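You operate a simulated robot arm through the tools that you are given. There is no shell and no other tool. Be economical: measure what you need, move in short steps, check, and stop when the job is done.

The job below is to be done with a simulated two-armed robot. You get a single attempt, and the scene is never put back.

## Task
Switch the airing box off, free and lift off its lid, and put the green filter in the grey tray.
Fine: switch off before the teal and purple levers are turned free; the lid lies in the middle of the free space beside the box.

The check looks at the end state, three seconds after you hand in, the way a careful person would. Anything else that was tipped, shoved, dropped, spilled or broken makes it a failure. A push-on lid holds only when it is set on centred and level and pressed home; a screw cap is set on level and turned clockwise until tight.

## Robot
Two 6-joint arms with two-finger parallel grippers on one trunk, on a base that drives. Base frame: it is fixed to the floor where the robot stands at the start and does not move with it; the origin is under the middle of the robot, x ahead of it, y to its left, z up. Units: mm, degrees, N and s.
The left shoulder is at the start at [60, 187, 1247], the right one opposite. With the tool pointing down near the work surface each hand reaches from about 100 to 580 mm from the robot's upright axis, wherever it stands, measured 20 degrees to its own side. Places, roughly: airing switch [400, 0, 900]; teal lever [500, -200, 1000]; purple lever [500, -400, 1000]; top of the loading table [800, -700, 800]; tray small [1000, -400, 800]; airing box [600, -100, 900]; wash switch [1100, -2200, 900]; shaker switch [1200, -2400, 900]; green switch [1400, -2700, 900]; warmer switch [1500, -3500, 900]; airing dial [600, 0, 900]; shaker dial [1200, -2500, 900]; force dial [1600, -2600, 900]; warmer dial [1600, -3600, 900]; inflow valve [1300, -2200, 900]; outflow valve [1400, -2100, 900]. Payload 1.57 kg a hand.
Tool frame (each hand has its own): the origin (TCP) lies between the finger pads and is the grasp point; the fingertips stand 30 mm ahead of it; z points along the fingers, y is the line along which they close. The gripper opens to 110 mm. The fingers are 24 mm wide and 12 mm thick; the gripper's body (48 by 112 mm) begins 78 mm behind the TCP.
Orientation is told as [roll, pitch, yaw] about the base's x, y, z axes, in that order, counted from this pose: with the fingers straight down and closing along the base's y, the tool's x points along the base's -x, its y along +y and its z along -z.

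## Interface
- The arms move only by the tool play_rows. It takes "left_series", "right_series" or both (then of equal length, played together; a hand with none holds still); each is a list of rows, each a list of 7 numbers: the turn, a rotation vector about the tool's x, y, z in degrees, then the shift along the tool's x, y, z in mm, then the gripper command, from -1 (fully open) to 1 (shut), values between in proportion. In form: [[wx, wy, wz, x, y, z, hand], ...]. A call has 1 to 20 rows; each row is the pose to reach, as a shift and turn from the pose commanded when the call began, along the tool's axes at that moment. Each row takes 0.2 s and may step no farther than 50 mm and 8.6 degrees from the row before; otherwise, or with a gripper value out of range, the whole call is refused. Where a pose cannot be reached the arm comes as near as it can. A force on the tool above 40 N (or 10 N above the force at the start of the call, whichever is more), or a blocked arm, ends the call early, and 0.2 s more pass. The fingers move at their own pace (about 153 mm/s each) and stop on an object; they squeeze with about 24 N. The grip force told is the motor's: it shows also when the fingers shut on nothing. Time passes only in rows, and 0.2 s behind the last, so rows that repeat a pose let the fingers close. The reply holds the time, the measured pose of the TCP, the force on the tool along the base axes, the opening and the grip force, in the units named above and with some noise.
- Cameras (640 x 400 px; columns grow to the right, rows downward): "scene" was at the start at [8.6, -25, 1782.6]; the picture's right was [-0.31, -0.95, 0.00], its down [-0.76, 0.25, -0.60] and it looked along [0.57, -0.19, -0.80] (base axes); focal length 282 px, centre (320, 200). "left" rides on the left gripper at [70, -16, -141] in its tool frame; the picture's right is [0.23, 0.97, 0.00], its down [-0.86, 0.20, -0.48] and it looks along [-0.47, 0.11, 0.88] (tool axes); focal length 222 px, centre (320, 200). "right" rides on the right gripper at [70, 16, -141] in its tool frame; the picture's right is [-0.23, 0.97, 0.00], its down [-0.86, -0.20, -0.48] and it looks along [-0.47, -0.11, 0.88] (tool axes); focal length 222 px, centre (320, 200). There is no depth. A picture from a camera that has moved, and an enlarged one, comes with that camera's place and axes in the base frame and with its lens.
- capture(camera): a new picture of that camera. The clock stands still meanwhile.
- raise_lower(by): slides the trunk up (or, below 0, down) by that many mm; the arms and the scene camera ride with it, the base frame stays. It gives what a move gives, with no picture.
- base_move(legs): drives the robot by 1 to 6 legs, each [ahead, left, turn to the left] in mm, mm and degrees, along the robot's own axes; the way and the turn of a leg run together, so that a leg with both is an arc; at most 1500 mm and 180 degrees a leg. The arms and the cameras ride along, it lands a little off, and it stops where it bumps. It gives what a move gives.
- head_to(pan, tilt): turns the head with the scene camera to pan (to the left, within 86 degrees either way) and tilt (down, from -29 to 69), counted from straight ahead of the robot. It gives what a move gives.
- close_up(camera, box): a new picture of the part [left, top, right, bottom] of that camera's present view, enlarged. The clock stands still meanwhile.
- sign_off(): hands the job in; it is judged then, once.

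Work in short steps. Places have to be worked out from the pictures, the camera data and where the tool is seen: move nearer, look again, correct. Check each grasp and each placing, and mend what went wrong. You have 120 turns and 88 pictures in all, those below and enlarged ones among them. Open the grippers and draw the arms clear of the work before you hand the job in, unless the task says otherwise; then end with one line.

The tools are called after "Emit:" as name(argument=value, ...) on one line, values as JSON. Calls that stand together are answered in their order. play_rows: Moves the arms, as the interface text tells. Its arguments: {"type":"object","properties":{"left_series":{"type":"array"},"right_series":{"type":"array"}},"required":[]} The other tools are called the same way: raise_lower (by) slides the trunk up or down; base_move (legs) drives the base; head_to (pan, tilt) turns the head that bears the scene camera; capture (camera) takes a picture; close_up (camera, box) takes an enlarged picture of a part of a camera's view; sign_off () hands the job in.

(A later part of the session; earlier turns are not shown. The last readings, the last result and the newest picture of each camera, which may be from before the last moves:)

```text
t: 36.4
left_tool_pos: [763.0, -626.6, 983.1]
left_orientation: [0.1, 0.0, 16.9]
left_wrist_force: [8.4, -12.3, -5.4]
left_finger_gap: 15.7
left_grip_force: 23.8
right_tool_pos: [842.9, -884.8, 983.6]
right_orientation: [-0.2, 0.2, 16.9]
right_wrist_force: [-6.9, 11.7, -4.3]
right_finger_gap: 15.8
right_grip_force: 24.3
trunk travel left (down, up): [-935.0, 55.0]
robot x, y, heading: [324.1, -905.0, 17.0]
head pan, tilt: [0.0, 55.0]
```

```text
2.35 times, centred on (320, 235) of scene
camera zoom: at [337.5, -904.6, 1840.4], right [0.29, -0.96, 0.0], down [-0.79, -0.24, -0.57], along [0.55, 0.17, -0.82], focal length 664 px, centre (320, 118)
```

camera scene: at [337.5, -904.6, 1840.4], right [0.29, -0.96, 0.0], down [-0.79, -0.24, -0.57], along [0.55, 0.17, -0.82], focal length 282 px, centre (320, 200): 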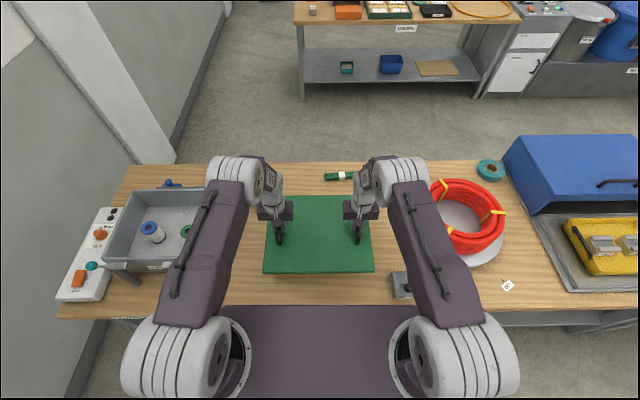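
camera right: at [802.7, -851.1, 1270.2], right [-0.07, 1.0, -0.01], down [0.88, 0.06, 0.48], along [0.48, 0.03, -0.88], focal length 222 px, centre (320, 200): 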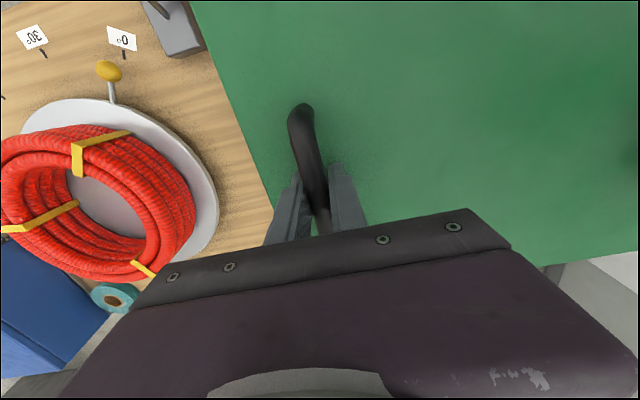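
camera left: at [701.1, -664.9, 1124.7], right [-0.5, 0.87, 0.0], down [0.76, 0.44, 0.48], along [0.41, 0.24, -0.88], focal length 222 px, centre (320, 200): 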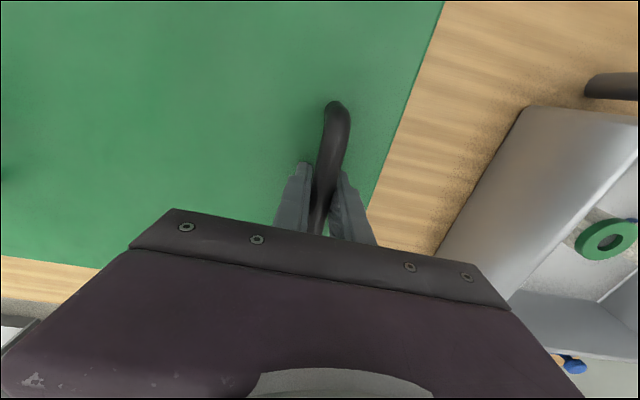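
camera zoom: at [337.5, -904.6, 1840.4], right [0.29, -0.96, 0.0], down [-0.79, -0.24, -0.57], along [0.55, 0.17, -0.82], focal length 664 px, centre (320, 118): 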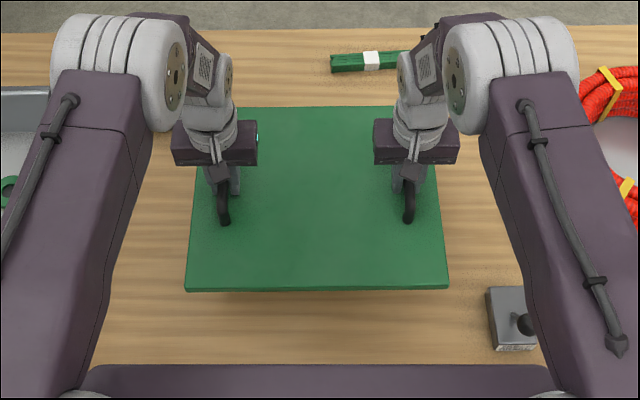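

The tray looks just clear but tight, so I bring the lid 25 mm nearer and lower it gently to contact.

Emit:
play_rows(left_series=[[0, 0, 0, 10, 0, 5, 1], [0, 0, 0, 18, 0, 15, 1], [0, 0, 0, 25, 0, 30, 1], [0, 0, 0, 25, 0, 45, 1], [0, 0, 0, 25, 0, 58, 1], [0, 0, 0, 25, 0, 66, 1], [0, 0, 0, 25, 0, 72, 1], [0, 0, 0, 25, 0, 76, 1]], right_series=[[0, 0, 0, 10, 0, 5, 1], [0, 0, 0, 18, 0, 15, 1], [0, 0, 0, 25, 0, 30, 1], [0, 0, 0, 25, 0, 45, 1], [0, 0, 0, 25, 0, 58, 1], [0, 0, 0, 25, 0, 66, 1], [0, 0, 0, 25, 0, 72, 1], [0, 0, 0, 25, 0, 76, 1]])

Emit:
close_up(camera="scene", box=[210, 150, 430, 320])

```text
t: 37.8
left_tool_pos: [739.1, -635.0, 918.8]
left_orientation: [0.1, 0.0, 17.0]
left_wrist_force: [3.9, -1.1, -4.0]
left_finger_gap: 16.0
left_grip_force: 24.0
right_tool_pos: [819.2, -892.5, 918.8]
right_orientation: [-0.1, 0.3, 17.1]
right_wrist_force: [-4.0, 1.4, -4.8]
right_finger_gap: 15.6
right_grip_force: 23.5
trunk travel left (down, up): [-935.0, 55.0]
robot x, y, heading: [323.5, -909.0, 16.8]
head pan, tilt: [0.0, 55.0]
stopped in row 7 (left hand): the force on the tool passed its limit (the readings are from after the stop); the commanded pose is now the measured one
```

```text
2.35 times, centred on (320, 235) of scene
camera zoom: at [336.9, -905.0, 1840.3], right [0.29, -0.96, 0.0], down [-0.78, -0.24, -0.57], along [0.55, 0.17, -0.82], focal length 664 px, centre (320, 118)
```

zoom: 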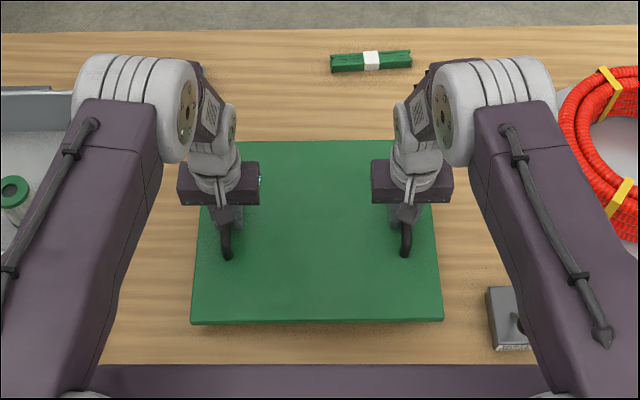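

It stopped at 918.8, still carrying the weight. I continue down in very small steps.

Emit:
play_rows(left_series=[[0, 0, 0, 0, 0, 1, 1], [0, 0, 0, 0, 0, 2, 1], [0, 0, 0, 0, 0, 4, 1], [0, 0, 0, 0, 0, 6, 1], [0, 0, 0, 0, 0, 8, 1], [0, 0, 0, 0, 0, 10, 1], [0, 0, 0, 0, 0, 12, 1], [0, 0, 0, 0, 0, 14, 1], [0, 0, 0, 0, 0, 16, 1], [0, 0, 0, 0, 0, 18, 1]], right_series=[[0, 0, 0, 0, 0, 1, 1], [0, 0, 0, 0, 0, 2, 1], [0, 0, 0, 0, 0, 4, 1], [0, 0, 0, 0, 0, 6, 1], [0, 0, 0, 0, 0, 8, 1], [0, 0, 0, 0, 0, 10, 1], [0, 0, 0, 0, 0, 12, 1], [0, 0, 0, 0, 0, 14, 1], [0, 0, 0, 0, 0, 16, 1], [0, 0, 0, 0, 0, 18, 1]])

Emit:
close_up(camera="scene", box=[210, 150, 430, 320])

Emit:
capture(camera="left")

```text
t: 40.0
left_tool_pos: [739.0, -634.5, 901.1]
left_orientation: [0.1, 0.1, 17.0]
left_wrist_force: [9.3, -12.6, -4.4]
left_finger_gap: 15.5
left_grip_force: 24.4
right_tool_pos: [819.2, -892.9, 901.7]
right_orientation: [-0.2, 0.1, 17.0]
right_wrist_force: [-8.3, 12.4, -5.7]
right_finger_gap: 15.7
right_grip_force: 24.3
trunk travel left (down, up): [-935.0, 55.0]
robot x, y, heading: [329.4, -908.0, 16.7]
head pan, tilt: [0.0, 55.0]
```

```text
2.35 times, centred on (320, 235) of scene
camera zoom: at [336.9, -904.9, 1840.3], right [0.29, -0.96, 0.0], down [-0.78, -0.24, -0.57], along [0.55, 0.17, -0.82], focal length 664 px, centre (320, 118)
```

zoom: 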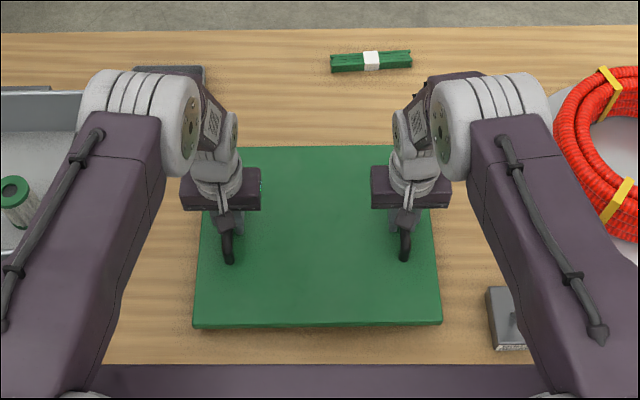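

```text
47 pictures are left
camera left: at [676.0, -672.6, 1042.6], right [-0.5, 0.87, 0.0], down [0.76, 0.44, 0.48], along [0.41, 0.24, -0.88], focal length 222 px, centre (320, 200)
```

left: 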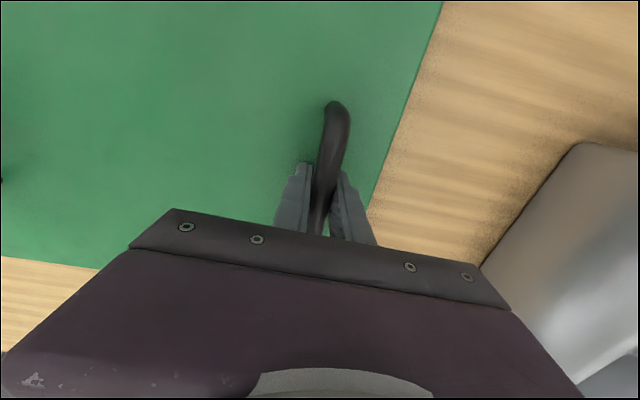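

The tray shows clear of the lid (behind, to the left). Still airborne; continue down.

Emit:
play_rows(left_series=[[0, 0, 0, 0, 0, 2, 1], [0, 0, 0, 0, 0, 4, 1], [0, 0, 0, 0, 0, 6, 1], [0, 0, 0, 0, 0, 8, 1], [0, 0, 0, 0, 0, 10, 1], [0, 0, 0, 0, 0, 12, 1], [0, 0, 0, 0, 0, 14, 1], [0, 0, 0, 0, 0, 16, 1], [0, 0, 0, 0, 0, 18, 1]], right_series=[[0, 0, 0, 0, 0, 2, 1], [0, 0, 0, 0, 0, 4, 1], [0, 0, 0, 0, 0, 6, 1], [0, 0, 0, 0, 0, 8, 1], [0, 0, 0, 0, 0, 10, 1], [0, 0, 0, 0, 0, 12, 1], [0, 0, 0, 0, 0, 14, 1], [0, 0, 0, 0, 0, 16, 1], [0, 0, 0, 0, 0, 18, 1]])

```text
t: 42.0
left_tool_pos: [739.6, -634.7, 883.2]
left_orientation: [0.1, -0.1, 16.8]
left_wrist_force: [8.9, -21.5, 7.9]
left_finger_gap: 15.6
left_grip_force: 23.8
right_tool_pos: [819.5, -893.7, 884.5]
right_orientation: [-0.1, 0.0, 17.1]
right_wrist_force: [-9.5, 22.3, -6.3]
right_finger_gap: 15.6
right_grip_force: 24.4
trunk travel left (down, up): [-935.0, 55.0]
robot x, y, heading: [326.1, -904.5, 16.6]
head pan, tilt: [0.0, 55.0]
```

The left side has just touched; I lower another 2 mm to seat it, mostly on the right.

Emit:
play_rows(left_series=[[0, 0, 0, 0, 0, 0, 1], [0, 0, 0, 0, 0, 0, 1], [0, 0, 0, 0, 0, 1, 1]], right_series=[[0, 0, 0, 0, 0, 1, 1], [0, 0, 0, 0, 0, 2, 1], [0, 0, 0, 0, 0, 3, 1]])

```text
t: 42.8
left_tool_pos: [737.5, -634.6, 883.3]
left_orientation: [0.2, -0.3, 16.8]
left_wrist_force: [15.1, -23.4, 0.7]
left_finger_gap: 15.6
left_grip_force: 24.0
right_tool_pos: [818.5, -893.2, 884.3]
right_orientation: [-0.2, -0.2, 17.0]
right_wrist_force: [-11.1, 22.2, 18.8]
right_finger_gap: 16.2
right_grip_force: 24.4
trunk travel left (down, up): [-935.0, 55.0]
robot x, y, heading: [327.2, -905.1, 16.9]
head pan, tilt: [0.0, 55.0]
```

The lid rests on the table. I open both hands and rise straight up.

Emit:
play_rows(left_series=[[0, 0, 0, 0, 0, 0, 0.5], [0, 0, 0, 0, 0, 0, 0], [0, 0, 0, 0, 0, 0, 0], [0, 0, 0, 0, 0, -30, 0], [0, 0, 0, 0, 0, -75, 0], [0, 0, 0, 0, 0, -120, 0], [0, 0, 0, 0, 0, -165, 0], [0, 0, 0, 0, 0, -210, 0]], right_series=[[0, 0, 0, 0, 0, 0, 0.5], [0, 0, 0, 0, 0, 0, 0], [0, 0, 0, 0, 0, 0, 0], [0, 0, 0, 0, 0, -30, 0], [0, 0, 0, 0, 0, -75, 0], [0, 0, 0, 0, 0, -120, 0], [0, 0, 0, 0, 0, -165, 0], [0, 0, 0, 0, 0, -210, 0]])

Emit:
capture(camera="scene")

```text
t: 44.6
left_tool_pos: [736.6, -634.8, 1090.9]
left_orientation: [0.2, -0.1, 16.9]
left_wrist_force: [0.0, 1.3, 0.2]
left_finger_gap: 55.1
left_grip_force: 0.0
right_tool_pos: [815.4, -893.6, 1091.6]
right_orientation: [-0.2, 0.0, 17.1]
right_wrist_force: [-0.1, -0.2, -0.7]
right_finger_gap: 55.1
right_grip_force: 0.0
trunk travel left (down, up): [-935.0, 55.0]
robot x, y, heading: [325.0, -907.2, 16.9]
head pan, tilt: [0.0, 55.0]
```

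```text
46 pictures are left
camera scene: at [332.2, -906.6, 1840.2], right [0.29, -0.96, 0.0], down [-0.78, -0.24, -0.57], along [0.55, 0.17, -0.82], focal length 282 px, centre (320, 200)
```

scene: 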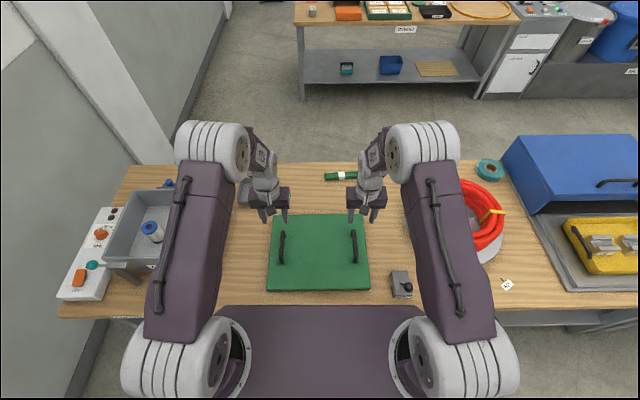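

The lid lies flat, but sits a little near the front edge (centre X≈470; free middle ≈520). I re-grasp it to shift it 45 mm back.

Emit:
play_rows(left_series=[[0, 0, 0, 0, 0, 45, 0], [0, 0, 0, 0, 0, 90, 0], [0, 0, 0, 0, 0, 135, 0], [0, 0, 0, 0, 0, 175, 0], [0, 0, 0, 0, 0, 195, 0], [0, 0, 0, 0, 0, 204, 0], [0, 0, 0, 0, 0, 204, 0.6], [0, 0, 0, 0, 0, 204, 1], [0, 0, 0, 0, 0, 204, 1], [0, 0, 0, 0, 0, 204, 1]], right_series=[[0, 0, 0, 0, 0, 45, 0], [0, 0, 0, 0, 0, 90, 0], [0, 0, 0, 0, 0, 135, 0], [0, 0, 0, 0, 0, 175, 0], [0, 0, 0, 0, 0, 195, 0], [0, 0, 0, 0, 0, 204, 0], [0, 0, 0, 0, 0, 204, 0.6], [0, 0, 0, 0, 0, 204, 1], [0, 0, 0, 0, 0, 204, 1], [0, 0, 0, 0, 0, 204, 1]])

Emit:
play_rows(left_series=[[0, 0, 0, 0, 0, -5, 1], [0, 0, 0, 0, 0, -12, 1], [0, 0, 0, 0, 0, -20, 1], [0, 0, 0, -12, 0, -20, 1], [0, 0, 0, -24, 0, -20, 1], [0, 0, 0, -36, 0, -20, 1], [0, 0, 0, -45, 0, -20, 1], [0, 0, 0, -45, 0, -20, 1]], right_series=[[0, 0, 0, 0, 0, -5, 1], [0, 0, 0, 0, 0, -12, 1], [0, 0, 0, 0, 0, -20, 1], [0, 0, 0, -12, 0, -20, 1], [0, 0, 0, -24, 0, -20, 1], [0, 0, 0, -36, 0, -20, 1], [0, 0, 0, -45, 0, -20, 1], [0, 0, 0, -45, 0, -20, 1]])

Emit:
close_up(camera="scene", box=[210, 150, 430, 320])

```text
t: 46.8
left_tool_pos: [738.7, -634.0, 887.9]
left_orientation: [0.2, -0.1, 17.0]
left_wrist_force: [8.2, -18.5, 0.1]
left_finger_gap: 15.9
left_grip_force: 23.8
right_tool_pos: [818.5, -892.0, 885.7]
right_orientation: [-0.1, 0.2, 17.1]
right_wrist_force: [-10.1, 17.4, 2.3]
right_finger_gap: 15.8
right_grip_force: 24.1
trunk travel left (down, up): [-935.0, 55.0]
robot x, y, heading: [325.5, -906.6, 17.1]
head pan, tilt: [0.0, 55.0]
```

```text
t: 48.6
left_tool_pos: [781.5, -620.7, 905.9]
left_orientation: [0.1, -0.1, 16.9]
left_wrist_force: [11.2, -22.0, -4.1]
left_finger_gap: 16.1
left_grip_force: 23.9
right_tool_pos: [862.9, -879.6, 907.0]
right_orientation: [-0.3, 0.1, 17.0]
right_wrist_force: [-11.7, 21.9, -4.1]
right_finger_gap: 15.8
right_grip_force: 23.6
trunk travel left (down, up): [-935.0, 55.0]
robot x, y, heading: [325.0, -905.2, 16.6]
head pan, tilt: [0.0, 55.0]
```

```text
2.35 times, centred on (320, 235) of scene
camera zoom: at [336.8, -904.9, 1840.3], right [0.29, -0.96, 0.0], down [-0.78, -0.24, -0.57], along [0.55, 0.17, -0.82], focal length 664 px, centre (320, 118)
```

zoom: 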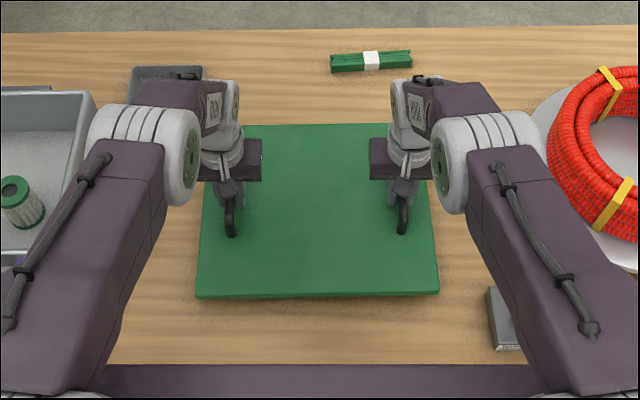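

Placement looks centred and clear of tray. I lower and release.

Emit:
play_rows(left_series=[[0, 0, 0, 0, 0, 6, 1], [0, 0, 0, 0, 0, 12, 1], [0, 0, 0, 0, 0, 16, 1], [0, 0, 0, 0, 0, 19, 1], [0, 0, 0, 0, 0, 21, 1], [0, 0, 0, 0, 0, 22, 1]], right_series=[[0, 0, 0, 0, 0, 6, 1], [0, 0, 0, 0, 0, 12, 1], [0, 0, 0, 0, 0, 16, 1], [0, 0, 0, 0, 0, 19, 1], [0, 0, 0, 0, 0, 21, 1], [0, 0, 0, 0, 0, 23, 1]])

```text
t: 50.0
left_tool_pos: [781.6, -622.2, 887.2]
left_orientation: [0.2, -0.2, 16.9]
left_wrist_force: [12.5, -13.4, 6.8]
left_finger_gap: 15.9
left_grip_force: 23.7
right_tool_pos: [861.2, -880.0, 886.0]
right_orientation: [-0.2, -0.3, 17.1]
right_wrist_force: [-5.8, 11.1, 10.7]
right_finger_gap: 15.8
right_grip_force: 23.8
trunk travel left (down, up): [-935.0, 55.0]
robot x, y, heading: [323.9, -905.0, 17.0]
head pan, tilt: [0.0, 55.0]
```

The lid is down. I release and rise clear.

Emit:
play_rows(left_series=[[0, 0, 0, 0, 0, 0, 0.5], [0, 0, 0, 0, 0, 0, 0], [0, 0, 0, 0, 0, 0, 0], [0, 0, 0, 0, 0, -30, 0], [0, 0, 0, 0, 0, -75, 0], [0, 0, 0, 0, 0, -120, 0], [0, 0, 0, 0, 0, -165, 0], [0, 0, 0, 0, 0, -210, 0], [0, 0, 0, 0, 0, -250, 0]], right_series=[[0, 0, 0, 0, 0, 0, 0.5], [0, 0, 0, 0, 0, 0, 0], [0, 0, 0, 0, 0, 0, 0], [0, 0, 0, 0, 0, -30, 0], [0, 0, 0, 0, 0, -75, 0], [0, 0, 0, 0, 0, -120, 0], [0, 0, 0, 0, 0, -165, 0], [0, 0, 0, 0, 0, -210, 0], [0, 0, 0, 0, 0, -250, 0]])

Emit:
base_move(legs=[[0, 288, 0]])

Emit:
capture(camera="scene")

Emit:
capture(camera="left")

```text
t: 52.0
left_tool_pos: [778.8, -622.2, 1138.9]
left_orientation: [0.1, -0.2, 16.9]
left_wrist_force: [-0.4, -0.6, 0.5]
left_finger_gap: 55.2
left_grip_force: 0.0
right_tool_pos: [923.8, -853.1, 1105.7]
right_orientation: [-0.2, 0.0, 17.0]
right_wrist_force: [-0.5, 0.4, 0.1]
right_finger_gap: 55.0
right_grip_force: 0.1
right hand out of reach, approached as far as the arm can: row 4, 5, 6, 7, 8, 9
trunk travel left (down, up): [-935.0, 55.0]
robot x, y, heading: [322.5, -909.2, 16.8]
head pan, tilt: [0.0, 55.0]
```

```text
t: 54.0
left_tool_pos: [696.8, -348.3, 1137.7]
left_orientation: [0.3, 0.0, 17.0]
left_wrist_force: [-0.3, 0.2, 0.3]
left_finger_gap: 55.0
left_grip_force: 0.1
right_tool_pos: [843.0, -577.9, 1105.4]
right_orientation: [-0.1, 0.2, 17.1]
right_wrist_force: [0.0, 0.2, 0.1]
right_finger_gap: 55.0
right_grip_force: 0.1
trunk travel left (down, up): [-935.0, 55.0]
robot x, y, heading: [241.7, -629.2, 17.1]
head pan, tilt: [0.0, 55.0]
```

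```text
44 pictures are left
camera scene: at [252.8, -633.9, 1840.4], right [0.29, -0.96, 0.0], down [-0.78, -0.24, -0.57], along [0.55, 0.17, -0.82], focal length 282 px, centre (320, 200)
```

scene: 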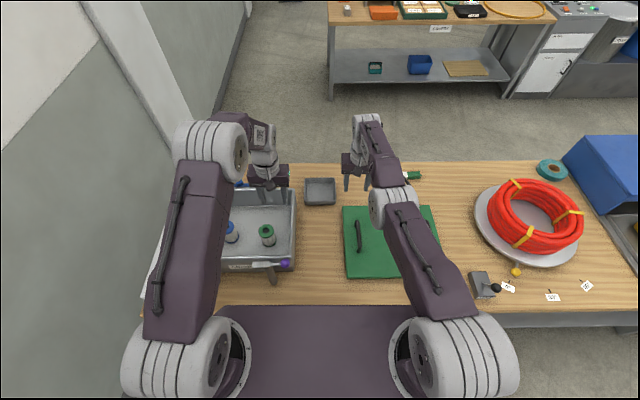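

```text
43 pictures are left
camera left: at [633.3, -386.2, 1278.5], right [-0.5, 0.86, 0.0], down [0.76, 0.44, 0.48], along [0.41, 0.24, -0.88], focal length 222 px, centre (320, 200)
```

left: 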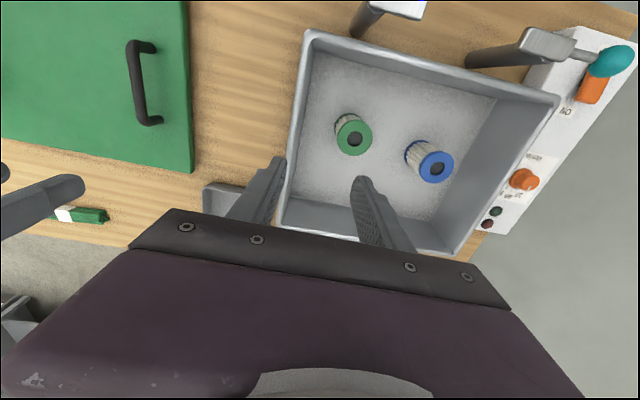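

The lid stayed put, though the right arm went odd near its reach limit. I draw the right hand back and up to a calm place.

Emit:
play_rows(right_series=[[0, 0, 0, 20, -5, 0, 0], [0, 0, 0, 45, -15, 0, 0], [0, 0, 0, 75, -30, 0, 0], [0, 0, 0, 110, -45, 0, 0], [0, 0, 0, 145, -60, -10, 0], [0, 0, 0, 175, -75, -30, 0], [0, 0, 0, 190, -100, -60, 0], [0, 0, 0, 200, -130, -90, 0], [0, 0, 0, 200, -150, -120, 0]])

Emit:
capture(camera="scene")

```text
t: 56.0
left_tool_pos: [693.4, -346.6, 1138.2]
left_orientation: [0.2, -0.1, 17.0]
left_wrist_force: [-0.8, 0.1, -0.2]
left_finger_gap: 55.0
left_grip_force: 0.0
right_tool_pos: [865.4, -650.0, 1236.2]
right_orientation: [-0.2, 0.4, 17.1]
right_wrist_force: [0.2, -0.4, -1.1]
right_finger_gap: 54.9
right_grip_force: 0.1
right hand out of reach, approached as far as the arm can: row 1, 2, 3, 4, 5, 6, 7, 8, 9
trunk travel left (down, up): [-935.0, 55.0]
robot x, y, heading: [244.8, -631.6, 16.9]
head pan, tilt: [0.0, 55.0]
```

```text
42 pictures are left
camera scene: at [250.2, -631.8, 1840.3], right [0.29, -0.96, 0.0], down [-0.78, -0.24, -0.57], along [0.55, 0.17, -0.82], focal length 282 px, centre (320, 200)
```

scene: 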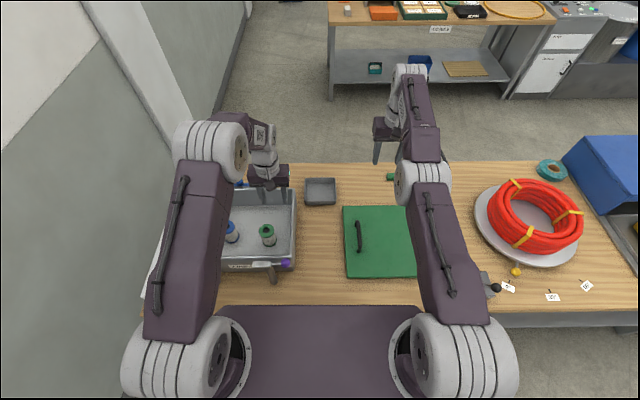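

The right arm is stretched straight; I try pulling it back farther.

Emit:
play_rows(right_series=[[0, 0, 0, 45, 0, 0, 0], [0, 0, 0, 90, 0, 0, 0], [0, 0, 0, 135, 0, 0, 0], [0, 0, 0, 180, 0, 0, 0], [0, 0, 0, 220, 0, 0, 0], [0, 0, 0, 250, 0, 0, 0], [0, 0, 0, 250, 0, 0, 0], [0, 0, 0, 250, 0, 0, 0]])

```text
t: 57.8
left_tool_pos: [695.3, -346.3, 1136.1]
left_orientation: [0.2, -0.1, 17.0]
left_wrist_force: [0.5, -0.1, -0.6]
left_finger_gap: 55.0
left_grip_force: 0.0
right_tool_pos: [866.2, -648.2, 1235.7]
right_orientation: [-0.2, 0.2, 17.0]
right_wrist_force: [0.1, -0.2, -0.5]
right_finger_gap: 55.1
right_grip_force: 0.0
right hand out of reach, approached as far as the arm can: row 1, 2, 3, 4, 5, 6, 7, 8
trunk travel left (down, up): [-935.0, 55.0]
robot x, y, heading: [243.3, -629.0, 16.8]
head pan, tilt: [0.0, 55.0]
```

Only backward motion is blocked (straight elbow). I try breaking it by going up and inward together with a slight pitch turn.

Emit:
play_rows(right_series=[[0, 6, 0, 30, 0, -20, 0], [0, 12, 0, 60, 0, -40, 0], [0, 18, 0, 90, 0, -60, 0], [0, 24, 0, 120, 0, -80, 0], [0, 30, 0, 150, 0, -100, 0], [0, 30, 0, 180, 0, -130, 0], [0, 30, 0, 200, 0, -160, 0]])

Emit:
capture(camera="scene")

```text
t: 59.4
left_tool_pos: [695.5, -346.4, 1135.8]
left_orientation: [0.1, -0.1, 17.1]
left_wrist_force: [0.5, 0.1, 0.3]
left_finger_gap: 55.1
left_grip_force: 0.0
right_tool_pos: [681.1, -708.8, 1394.2]
right_orientation: [-0.3, 30.1, 17.1]
right_wrist_force: [-0.4, -0.1, 0.1]
right_finger_gap: 54.7
right_grip_force: 0.0
right hand out of reach, approached as far as the arm can: row 2, 3
trunk travel left (down, up): [-935.0, 55.0]
robot x, y, heading: [240.4, -630.2, 16.9]
head pan, tilt: [0.0, 55.0]
```

```text
41 pictures are left
camera scene: at [252.0, -631.0, 1840.3], right [0.29, -0.96, 0.0], down [-0.78, -0.24, -0.57], along [0.55, 0.17, -0.82], focal length 282 px, centre (320, 200)
```

scene: 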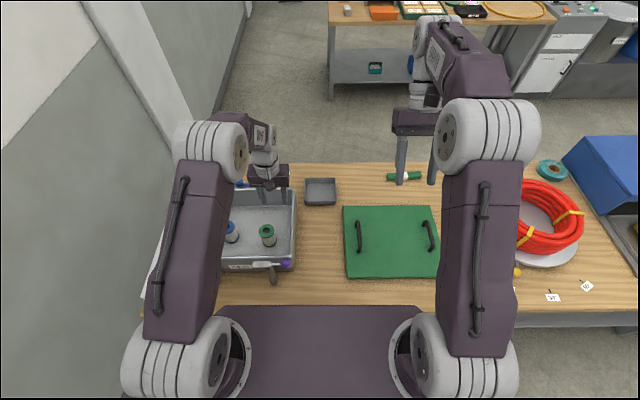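

The right arm is freed. I turn it upright again, and move the left hand over the green-ringed filter at local (512, 189).

Emit:
play_rows(left_series=[[0, 0, 0, 2, 20, 0, -0.2], [0, 0, 0, 5, 40, 10, -0.3], [0, 0, 0, 5, 51, 40, -0.4], [0, 0, 0, 5, 51, 75, -0.4], [0, 0, 0, 5, 51, 95, -0.4]], right_series=[[0, -6, 0, 0, -10, 0, 0], [0, -12, 0, 0, -20, 0, 0], [0, -18, 0, 0, -30, 0, 0], [0, -24, 0, 0, -40, 0, 0], [0, -30, 0, 0, -40, 0, 0]])

Emit:
capture(camera="left")

Emit:
close_up(camera="scene", box=[190, 150, 360, 290])

```text
t: 60.6
left_tool_pos: [672.6, -298.5, 1042.8]
left_orientation: [0.1, -0.1, 17.0]
left_wrist_force: [0.5, 0.7, 0.5]
left_finger_gap: 76.9
left_grip_force: 0.1
right_tool_pos: [690.3, -747.2, 1394.9]
right_orientation: [-0.4, 0.0, 17.1]
right_wrist_force: [0.2, 0.7, -0.1]
right_finger_gap: 54.8
right_grip_force: 0.1
trunk travel left (down, up): [-935.0, 55.0]
robot x, y, heading: [243.7, -631.8, 17.0]
head pan, tilt: [0.0, 55.0]
```

```text
40 pictures are left
camera left: at [609.5, -336.9, 1184.1], right [-0.5, 0.86, 0.0], down [0.76, 0.44, 0.48], along [0.42, 0.24, -0.88], focal length 222 px, centre (320, 200)
```

left: 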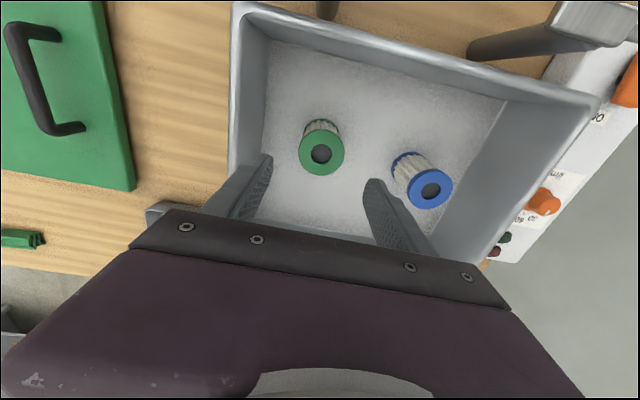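

```text
2.86 times, centred on (275, 220) of scene
camera zoom: at [249.9, -631.0, 1840.4], right [0.29, -0.96, 0.0], down [-0.78, -0.24, -0.57], along [0.55, 0.17, -0.82], focal length 806 px, centre (449, 143)
```

zoom: 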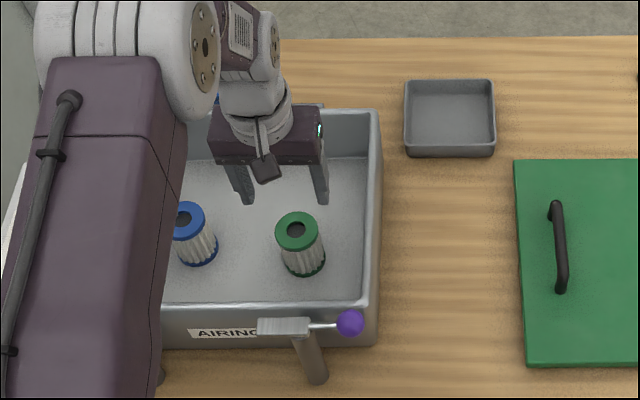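

The filter top is at about (678, -295, 920), base about 850. I lower over it to TCP≈892 with small correction, then close.

Emit:
play_rows(left_series=[[0, 0, 0, -6, 2, 40, -0.4], [0, 0, 0, -6, 2, 80, -0.4], [0, 0, 0, -6, 2, 115, -0.4], [0, 0, 0, -6, 2, 135, -0.4], [0, 0, 0, -6, 2, 145, -0.4], [0, 0, 0, -6, 2, 150, -0.4], [0, 0, 0, -6, 2, 150, 0], [0, 0, 0, -6, 2, 150, 0.3], [0, 0, 0, -6, 2, 150, 1], [0, 0, 0, -6, 2, 150, 1]])

Emit:
capture(camera="left")

```text
t: 62.8
left_tool_pos: [680.7, -294.7, 890.8]
left_orientation: [0.1, 0.0, 17.0]
left_wrist_force: [0.1, -0.5, -0.5]
left_finger_gap: 54.8
left_grip_force: 23.7
right_tool_pos: [690.6, -748.0, 1394.2]
right_orientation: [-0.2, 0.1, 17.0]
right_wrist_force: [-0.2, 0.0, -0.6]
right_finger_gap: 55.0
right_grip_force: 0.0
trunk travel left (down, up): [-935.0, 55.0]
robot x, y, heading: [240.5, -628.7, 17.0]
head pan, tilt: [0.0, 55.0]
```

```text
38 pictures are left
camera left: at [617.8, -332.1, 1032.8], right [-0.5, 0.86, 0.0], down [0.76, 0.44, 0.48], along [0.41, 0.24, -0.88], focal length 222 px, centre (320, 200)
```

left: 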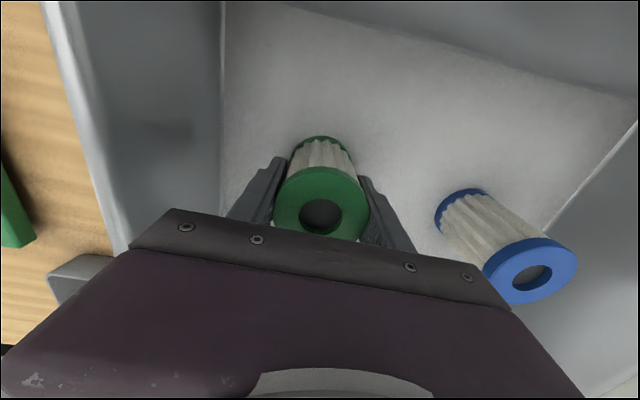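

The green filter is held (gap 54.8). I lift it straight out and drive right 190 mm so the tray lies ahead of the left shoulder.

Emit:
play_rows(left_series=[[0, 0, 0, 0, 0, -15, 1], [0, 0, 0, 0, 0, -40, 1], [0, 0, 0, 0, 0, -75, 1], [0, 0, 0, 0, 0, -115, 1], [0, 0, 0, 0, 0, -155, 1], [0, 0, 0, 0, 0, -190, 1]])

Emit:
base_move(legs=[[0, -190, 0]])

Emit:
capture(camera="scene")

Emit:
capture(camera="left")

```text
t: 64.2
left_tool_pos: [681.0, -293.5, 1081.2]
left_orientation: [0.2, -0.1, 17.0]
left_wrist_force: [-0.9, 0.4, -0.5]
left_finger_gap: 54.6
left_grip_force: 24.1
right_tool_pos: [690.6, -748.8, 1393.7]
right_orientation: [-0.1, 0.0, 17.1]
right_wrist_force: [0.2, 0.7, -0.5]
right_finger_gap: 55.1
right_grip_force: 0.0
trunk travel left (down, up): [-935.0, 55.0]
robot x, y, heading: [238.4, -632.5, 16.8]
head pan, tilt: [0.0, 55.0]
```

```text
t: 65.7
left_tool_pos: [736.7, -471.2, 1081.2]
left_orientation: [-0.1, 0.0, 16.8]
left_wrist_force: [-0.8, 0.5, -0.6]
left_finger_gap: 54.4
left_grip_force: 23.9
right_tool_pos: [744.4, -924.3, 1395.8]
right_orientation: [-0.3, 0.1, 17.0]
right_wrist_force: [-0.5, -0.4, 0.1]
right_finger_gap: 55.0
right_grip_force: 0.1
trunk travel left (down, up): [-935.0, 55.0]
robot x, y, heading: [301.2, -816.0, 16.8]
head pan, tilt: [0.0, 55.0]
```

```text
37 pictures are left
camera scene: at [305.0, -805.2, 1840.3], right [0.29, -0.96, 0.0], down [-0.78, -0.24, -0.57], along [0.55, 0.16, -0.82], focal length 282 px, centre (320, 200)
```

scene: 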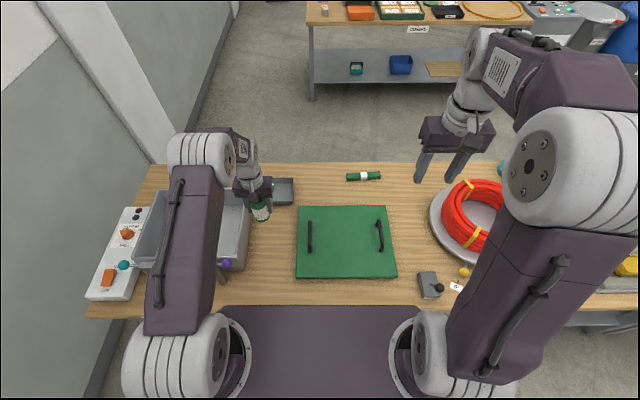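

```text
36 pictures are left
camera left: at [673.9, -508.9, 1222.4], right [-0.5, 0.87, 0.0], down [0.76, 0.44, 0.48], along [0.42, 0.24, -0.88], focal length 222 px, centre (320, 200)
```

left: 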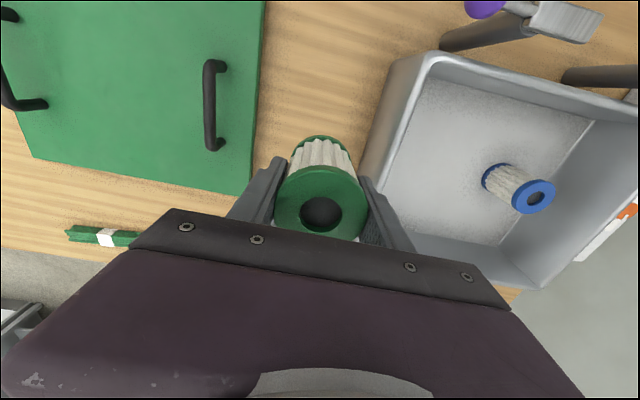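

The filter is well held. The gap between box and lid (Y≈83–248) allows setting it down upright at local (500, 160), so I can regrasp with the hand tilted forward, needed to reach the tray.

Emit:
play_rows(left_series=[[0, 0, 0, 10, -18, 20, 1], [0, 0, 0, 19, -34, 50, 1], [0, 0, 0, 19, -34, 90, 1], [0, 0, 0, 19, -34, 130, 1], [0, 0, 0, 19, -34, 160, 1], [0, 0, 0, 19, -34, 178, 1], [0, 0, 0, 19, -34, 186, 1], [0, 0, 0, 19, -34, 190, 1]])

Emit:
close_up(camera="scene", box=[190, 150, 360, 290])

```text
t: 67.5
left_tool_pos: [728.8, -512.8, 891.1]
left_orientation: [0.1, 0.0, 16.9]
left_wrist_force: [0.5, 0.4, -1.2]
left_finger_gap: 54.6
left_grip_force: 23.7
right_tool_pos: [746.0, -928.4, 1395.1]
right_orientation: [-0.2, 0.1, 16.9]
right_wrist_force: [-0.5, -0.2, 0.5]
right_finger_gap: 55.0
right_grip_force: 0.0
trunk travel left (down, up): [-935.0, 55.0]
robot x, y, heading: [296.7, -811.0, 16.5]
head pan, tilt: [0.0, 55.0]
```

```text
2.86 times, centred on (275, 220) of scene
camera zoom: at [306.7, -811.3, 1840.4], right [0.29, -0.96, 0.0], down [-0.78, -0.24, -0.57], along [0.55, 0.17, -0.82], focal length 806 px, centre (449, 143)
```

zoom: 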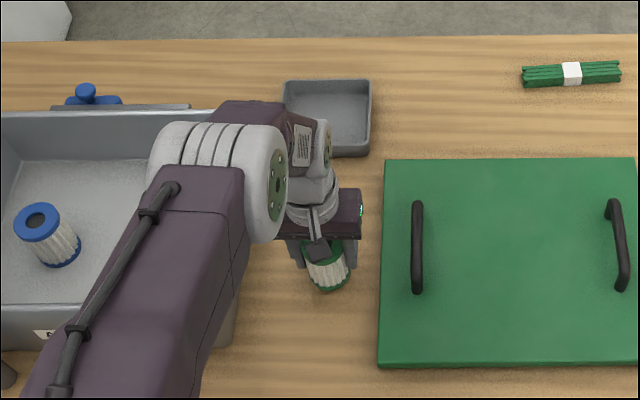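

Near the table; I descend in small steps to contact.

Emit:
play_rows(left_series=[[0, 0, 0, 0, 0, 1.5, 1], [0, 0, 0, 0, 0, 3, 1], [0, 0, 0, 0, 0, 4.5, 1], [0, 0, 0, 0, 0, 6, 1], [0, 0, 0, 0, 0, 7.5, 1]])

```text
t: 68.7
left_tool_pos: [728.9, -513.0, 884.4]
left_orientation: [0.0, 0.0, 17.0]
left_wrist_force: [0.6, -0.2, 0.0]
left_finger_gap: 54.6
left_grip_force: 24.2
right_tool_pos: [746.1, -930.0, 1394.5]
right_orientation: [-0.2, 0.0, 17.1]
right_wrist_force: [0.1, 0.8, 0.3]
right_finger_gap: 54.8
right_grip_force: 0.0
trunk travel left (down, up): [-935.0, 55.0]
robot x, y, heading: [299.7, -814.4, 16.6]
head pan, tilt: [0.0, 55.0]
```

Emit:
play_rows(left_series=[[0, 0, 0, 0, 0, 1, 1], [0, 0, 0, 0, 0, 2, 1], [0, 0, 0, 0, 0, 3, 1]])

```text
t: 69.5
left_tool_pos: [729.4, -512.4, 880.5]
left_orientation: [0.1, 0.0, 16.9]
left_wrist_force: [-0.4, -0.1, -0.9]
left_finger_gap: 54.5
left_grip_force: 24.0
right_tool_pos: [746.3, -929.0, 1393.5]
right_orientation: [-0.2, 0.1, 17.0]
right_wrist_force: [-0.1, 0.1, 0.1]
right_finger_gap: 55.0
right_grip_force: 0.1
trunk travel left (down, up): [-935.0, 55.0]
robot x, y, heading: [295.9, -813.8, 16.8]
head pan, tilt: [0.0, 55.0]
```

No contact yet (force still about -1 N); I keep going down gently, watching the force.

Emit:
play_rows(left_series=[[0, 0, 0, 0, 0, 1, 1], [0, 0, 0, 0, 0, 2, 1], [0, 0, 0, 0, 0, 3, 1], [0, 0, 0, 0, 0, 4, 1]])

Emit:
close_up(camera="left", box=[230, 90, 410, 250])

```text
t: 70.5
left_tool_pos: [729.8, -513.7, 876.9]
left_orientation: [0.1, -0.1, 16.9]
left_wrist_force: [0.5, 0.8, 0.8]
left_finger_gap: 54.3
left_grip_force: 23.9
right_tool_pos: [745.2, -929.5, 1394.4]
right_orientation: [-0.2, 0.2, 17.1]
right_wrist_force: [-0.8, -0.1, 0.3]
right_finger_gap: 54.9
right_grip_force: 0.0
trunk travel left (down, up): [-935.0, 55.0]
robot x, y, heading: [297.6, -813.7, 17.0]
head pan, tilt: [0.0, 55.0]
```

```text
2.50 times, centred on (320, 170) of left
camera zoom: at [666.5, -550.7, 1018.4], right [-0.5, 0.87, 0.0], down [0.76, 0.44, 0.48], along [0.41, 0.24, -0.88], focal length 555 px, centre (320, 275)
```

zoom: 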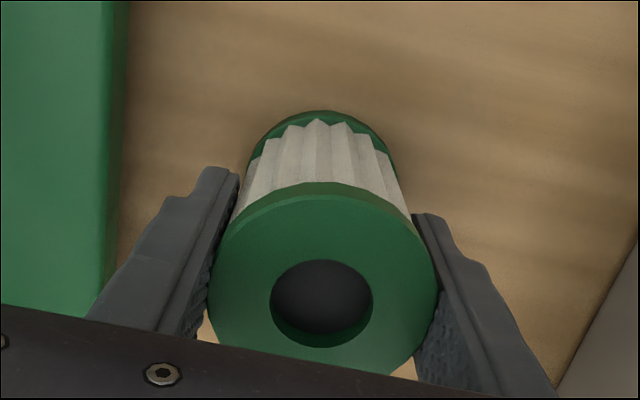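

Emit:
play_rows(left_series=[[0, 0, 0, 0, 0, 1, 1], [0, 0, 0, 0, 0, 2, 1], [0, 0, 0, 0, 0, 2, 1]])

```text
t: 71.3
left_tool_pos: [729.6, -513.3, 875.8]
left_orientation: [0.2, -0.2, 16.8]
left_wrist_force: [1.4, -0.5, 9.2]
left_finger_gap: 54.2
left_grip_force: 23.8
right_tool_pos: [745.2, -930.8, 1394.5]
right_orientation: [-0.2, 0.1, 17.1]
right_wrist_force: [-0.9, 0.6, -0.1]
right_finger_gap: 54.9
right_grip_force: 0.1
trunk travel left (down, up): [-935.0, 55.0]
robot x, y, heading: [298.2, -811.9, 17.0]
head pan, tilt: [0.0, 55.0]
```

The filter stands on the table. I open, rise well clear and pull back before lowering the trunk.

Emit:
play_rows(left_series=[[0, 0, 0, 0, 0, 0, 0], [0, 0, 0, 0, 0, 0, -0.5], [0, 0, 0, 0, 0, 0, -0.5], [0, 0, 0, 0, 0, -30, -0.5], [0, 0, 0, 0, 0, -70, -0.5], [0, 0, 0, 0, 0, -115, -0.5], [0, 0, 0, 10, 0, -160, -0.5], [0, 0, 0, 25, 0, -200, -0.5], [0, 0, 0, 45, 0, -240, -0.5], [0, 0, 0, 65, 0, -280, -0.5], [0, 0, 0, 80, 0, -320, -0.5], [0, 0, 0, 90, 0, -350, -0.5]])

Emit:
raise_lower(by=-240)

Emit:
capture(camera="scene")

```text
t: 73.9
left_tool_pos: [641.1, -540.0, 1225.6]
left_orientation: [0.2, -0.1, 16.9]
left_wrist_force: [-0.5, -0.4, -0.2]
left_finger_gap: 82.7
left_grip_force: 0.0
right_tool_pos: [744.8, -929.9, 1395.0]
right_orientation: [-0.3, 0.1, 17.0]
right_wrist_force: [-0.2, 0.8, -0.5]
right_finger_gap: 54.6
right_grip_force: 0.0
trunk travel left (down, up): [-935.0, 55.0]
robot x, y, heading: [298.2, -810.1, 16.8]
head pan, tilt: [0.0, 55.0]
```

```text
t: 76.4
left_tool_pos: [641.2, -539.3, 984.5]
left_orientation: [0.1, -0.1, 16.9]
left_wrist_force: [0.2, -0.1, -0.1]
left_finger_gap: 82.4
left_grip_force: 0.2
right_tool_pos: [746.0, -928.8, 1153.9]
right_orientation: [-0.1, 0.0, 16.9]
right_wrist_force: [0.3, 0.7, 0.5]
right_finger_gap: 55.0
right_grip_force: 0.2
trunk travel left (down, up): [-695.0, 295.0]
robot x, y, heading: [298.2, -814.1, 16.8]
head pan, tilt: [0.0, 55.0]
```

```text
33 pictures are left
camera scene: at [306.6, -811.6, 1600.4], right [0.29, -0.96, 0.0], down [-0.78, -0.24, -0.57], along [0.55, 0.17, -0.82], focal length 282 px, centre (320, 200)
```

scene: 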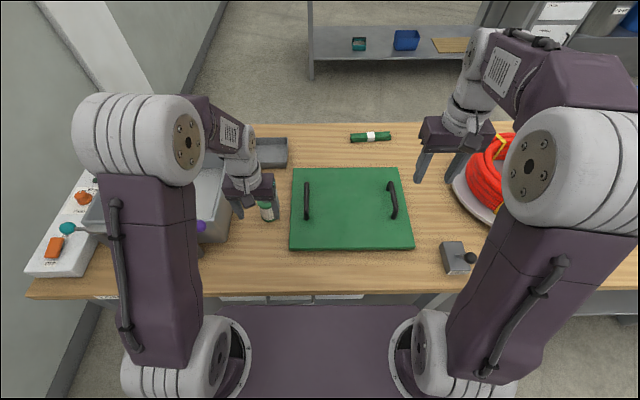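

The tool is straight behind the standing filter (92 mm nearer). I tilt the hand 60° forward while settling to the pre-grasp point, then look.

Emit:
play_rows(left_series=[[0, -7.5, 0, 0, 0, 0, -0.5], [0, -15, 0, 0, 0, 0, -0.5], [0, -22.5, 0, 0, 0, 5, -0.5], [0, -30, 0, 0, 0, 10, -0.5], [0, -37.5, 0, 0, 0, 20, -0.5], [0, -45, 0, -5, 0, 30, -0.5], [0, -52.5, 0, -5, 0, 40, -0.5], [0, -60, 0, -10, 0, 48, -0.5]])

Emit:
capture(camera="left")

Emit:
close_up(camera="scene", box=[190, 110, 360, 270])

```text
t: 78.2
left_tool_pos: [712.2, -530.3, 1017.4]
left_orientation: [0.4, -57.6, 16.7]
left_wrist_force: [-1.4, -0.5, 0.4]
left_finger_gap: 82.6
left_grip_force: 0.0
left hand out of reach, approached as far as the arm can: row 3, 4, 5, 6, 7, 8
right_tool_pos: [744.6, -929.6, 1154.6]
right_orientation: [-0.3, 0.1, 17.1]
right_wrist_force: [-0.6, -0.4, -0.3]
right_finger_gap: 54.9
right_grip_force: 0.0
trunk travel left (down, up): [-695.0, 295.0]
robot x, y, heading: [300.2, -812.6, 16.7]
head pan, tilt: [0.0, 55.0]
```

```text
32 pictures are left
camera left: at [567.1, -592.6, 1033.2], right [-0.4, 0.9, -0.19], down [-0.01, 0.2, 0.98], along [0.92, 0.39, -0.07], focal length 222 px, centre (320, 200)
```

left: 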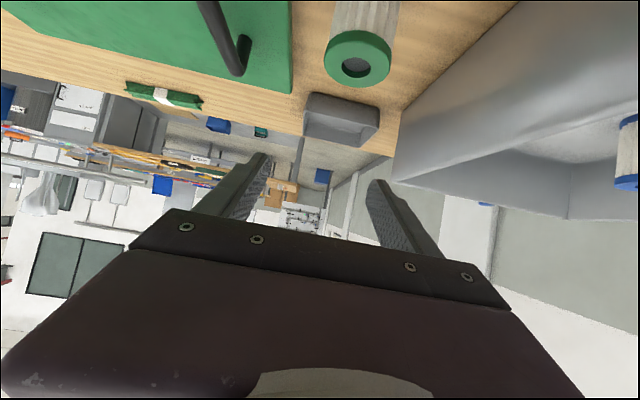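

```text
2.50 times, centred on (275, 190) of scene
camera zoom: at [304.9, -812.1, 1600.3], right [0.29, -0.96, 0.0], down [-0.78, -0.24, -0.57], along [0.55, 0.17, -0.82], focal length 705 px, centre (432, 225)
```

zoom: 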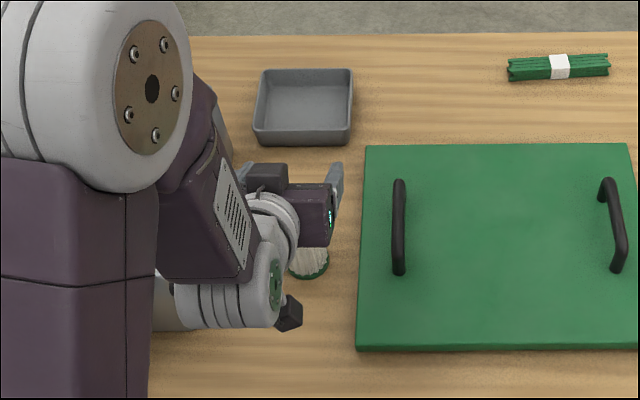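

The folded arm can't go that near tilted, so I'll come down on the filter from above instead. First a small forward move to see how the arm responds.

Emit:
play_rows(left_series=[[0, 0, 0, -12, 0, 22, -0.5], [0, 0, 0, -12, 0, 22, -0.5]])

```text
t: 78.8
left_tool_pos: [739.3, -521.8, 1016.6]
left_orientation: [0.4, -59.8, 16.7]
left_wrist_force: [0.3, 0.0, 0.3]
left_finger_gap: 82.5
left_grip_force: 0.1
right_tool_pos: [745.0, -929.9, 1155.3]
right_orientation: [-0.2, 0.2, 16.9]
right_wrist_force: [0.9, 0.9, -0.4]
right_finger_gap: 54.8
right_grip_force: 0.1
trunk travel left (down, up): [-695.0, 295.0]
robot x, y, heading: [296.7, -811.8, 16.8]
head pan, tilt: [0.0, 55.0]
```

Reachable here. I shift 11 mm left and descend half-way (tips still above the filter), then check alignment.

Emit:
play_rows(left_series=[[0, 0, 0, 0, 6, 0, -0.5], [0, 0, 0, 0, 11, 0, -0.5], [0, 0, 0, 17, 11, 10, -0.5], [0, 0, 0, 35, 11, 20, -0.5], [0, 0, 0, 52, 11, 28, -0.5], [0, 0, 0, 53, 11, 27, -0.5]])

Emit:
capture(camera="left")

Emit:
close_up(camera="scene", box=[190, 110, 360, 270])

```text
t: 80.2
left_tool_pos: [764.4, -504.5, 987.9]
left_orientation: [0.3, -59.7, 16.8]
left_wrist_force: [-0.1, 0.4, 0.3]
left_finger_gap: 82.7
left_grip_force: 0.1
left hand out of reach, approached as far as the arm can: row 3, 4, 5, 6
right_tool_pos: [745.5, -929.2, 1154.5]
right_orientation: [-0.3, 0.1, 17.0]
right_wrist_force: [-0.1, -0.1, 0.1]
right_finger_gap: 55.1
right_grip_force: 0.0
trunk travel left (down, up): [-695.0, 295.0]
robot x, y, heading: [298.6, -808.6, 16.8]
head pan, tilt: [0.0, 55.0]
```

```text
30 pictures are left
camera left: at [618.0, -568.0, 999.6], right [-0.39, 0.9, -0.19], down [-0.04, 0.19, 0.98], along [0.92, 0.39, -0.04], focal length 222 px, centre (320, 200)
```

left: 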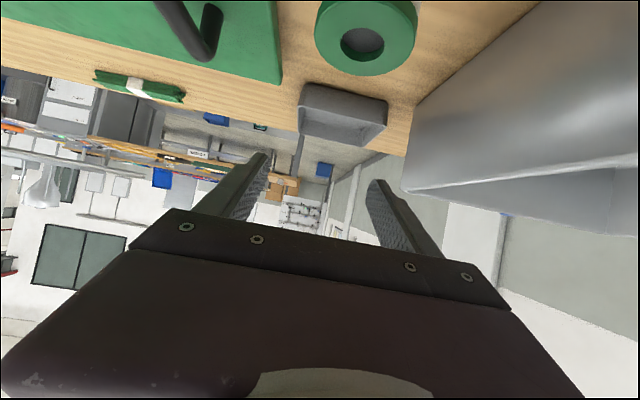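

```text
2.50 times, centred on (275, 190) of scene
camera zoom: at [306.6, -811.7, 1600.4], right [0.29, -0.96, 0.0], down [-0.78, -0.24, -0.57], along [0.55, 0.17, -0.82], focal length 705 px, centre (432, 225)
```

zoom: 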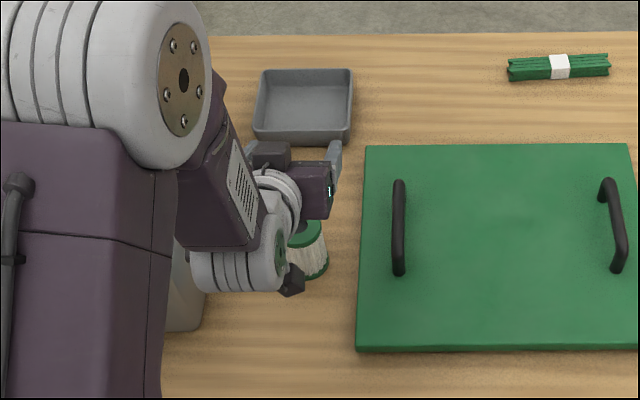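

The joint limit bars this low, near posture. I back the base 100 mm so the filter is farther out (local X≈600).

Emit:
base_move(legs=[[-100, 0, 0]])

Emit:
capture(camera="left")

```text
t: 81.4
left_tool_pos: [666.4, -534.6, 987.7]
left_orientation: [0.2, -59.6, 16.6]
left_wrist_force: [1.3, -0.6, -0.5]
left_finger_gap: 82.4
left_grip_force: 0.1
right_tool_pos: [649.1, -959.4, 1153.9]
right_orientation: [-0.1, 0.2, 16.9]
right_wrist_force: [0.7, 0.1, 0.0]
right_finger_gap: 54.8
right_grip_force: 0.1
trunk travel left (down, up): [-695.0, 295.0]
robot x, y, heading: [198.9, -844.0, 16.9]
head pan, tilt: [0.0, 55.0]
```

```text
28 pictures are left
camera left: at [520.3, -597.7, 999.5], right [-0.39, 0.9, -0.19], down [-0.04, 0.19, 0.98], along [0.92, 0.39, -0.04], focal length 222 px, centre (320, 200)
```

left: 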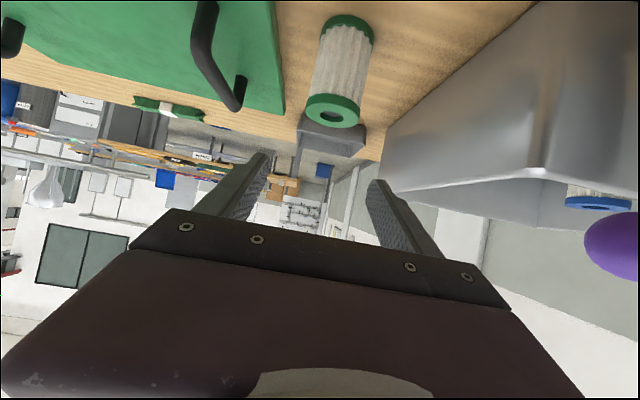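

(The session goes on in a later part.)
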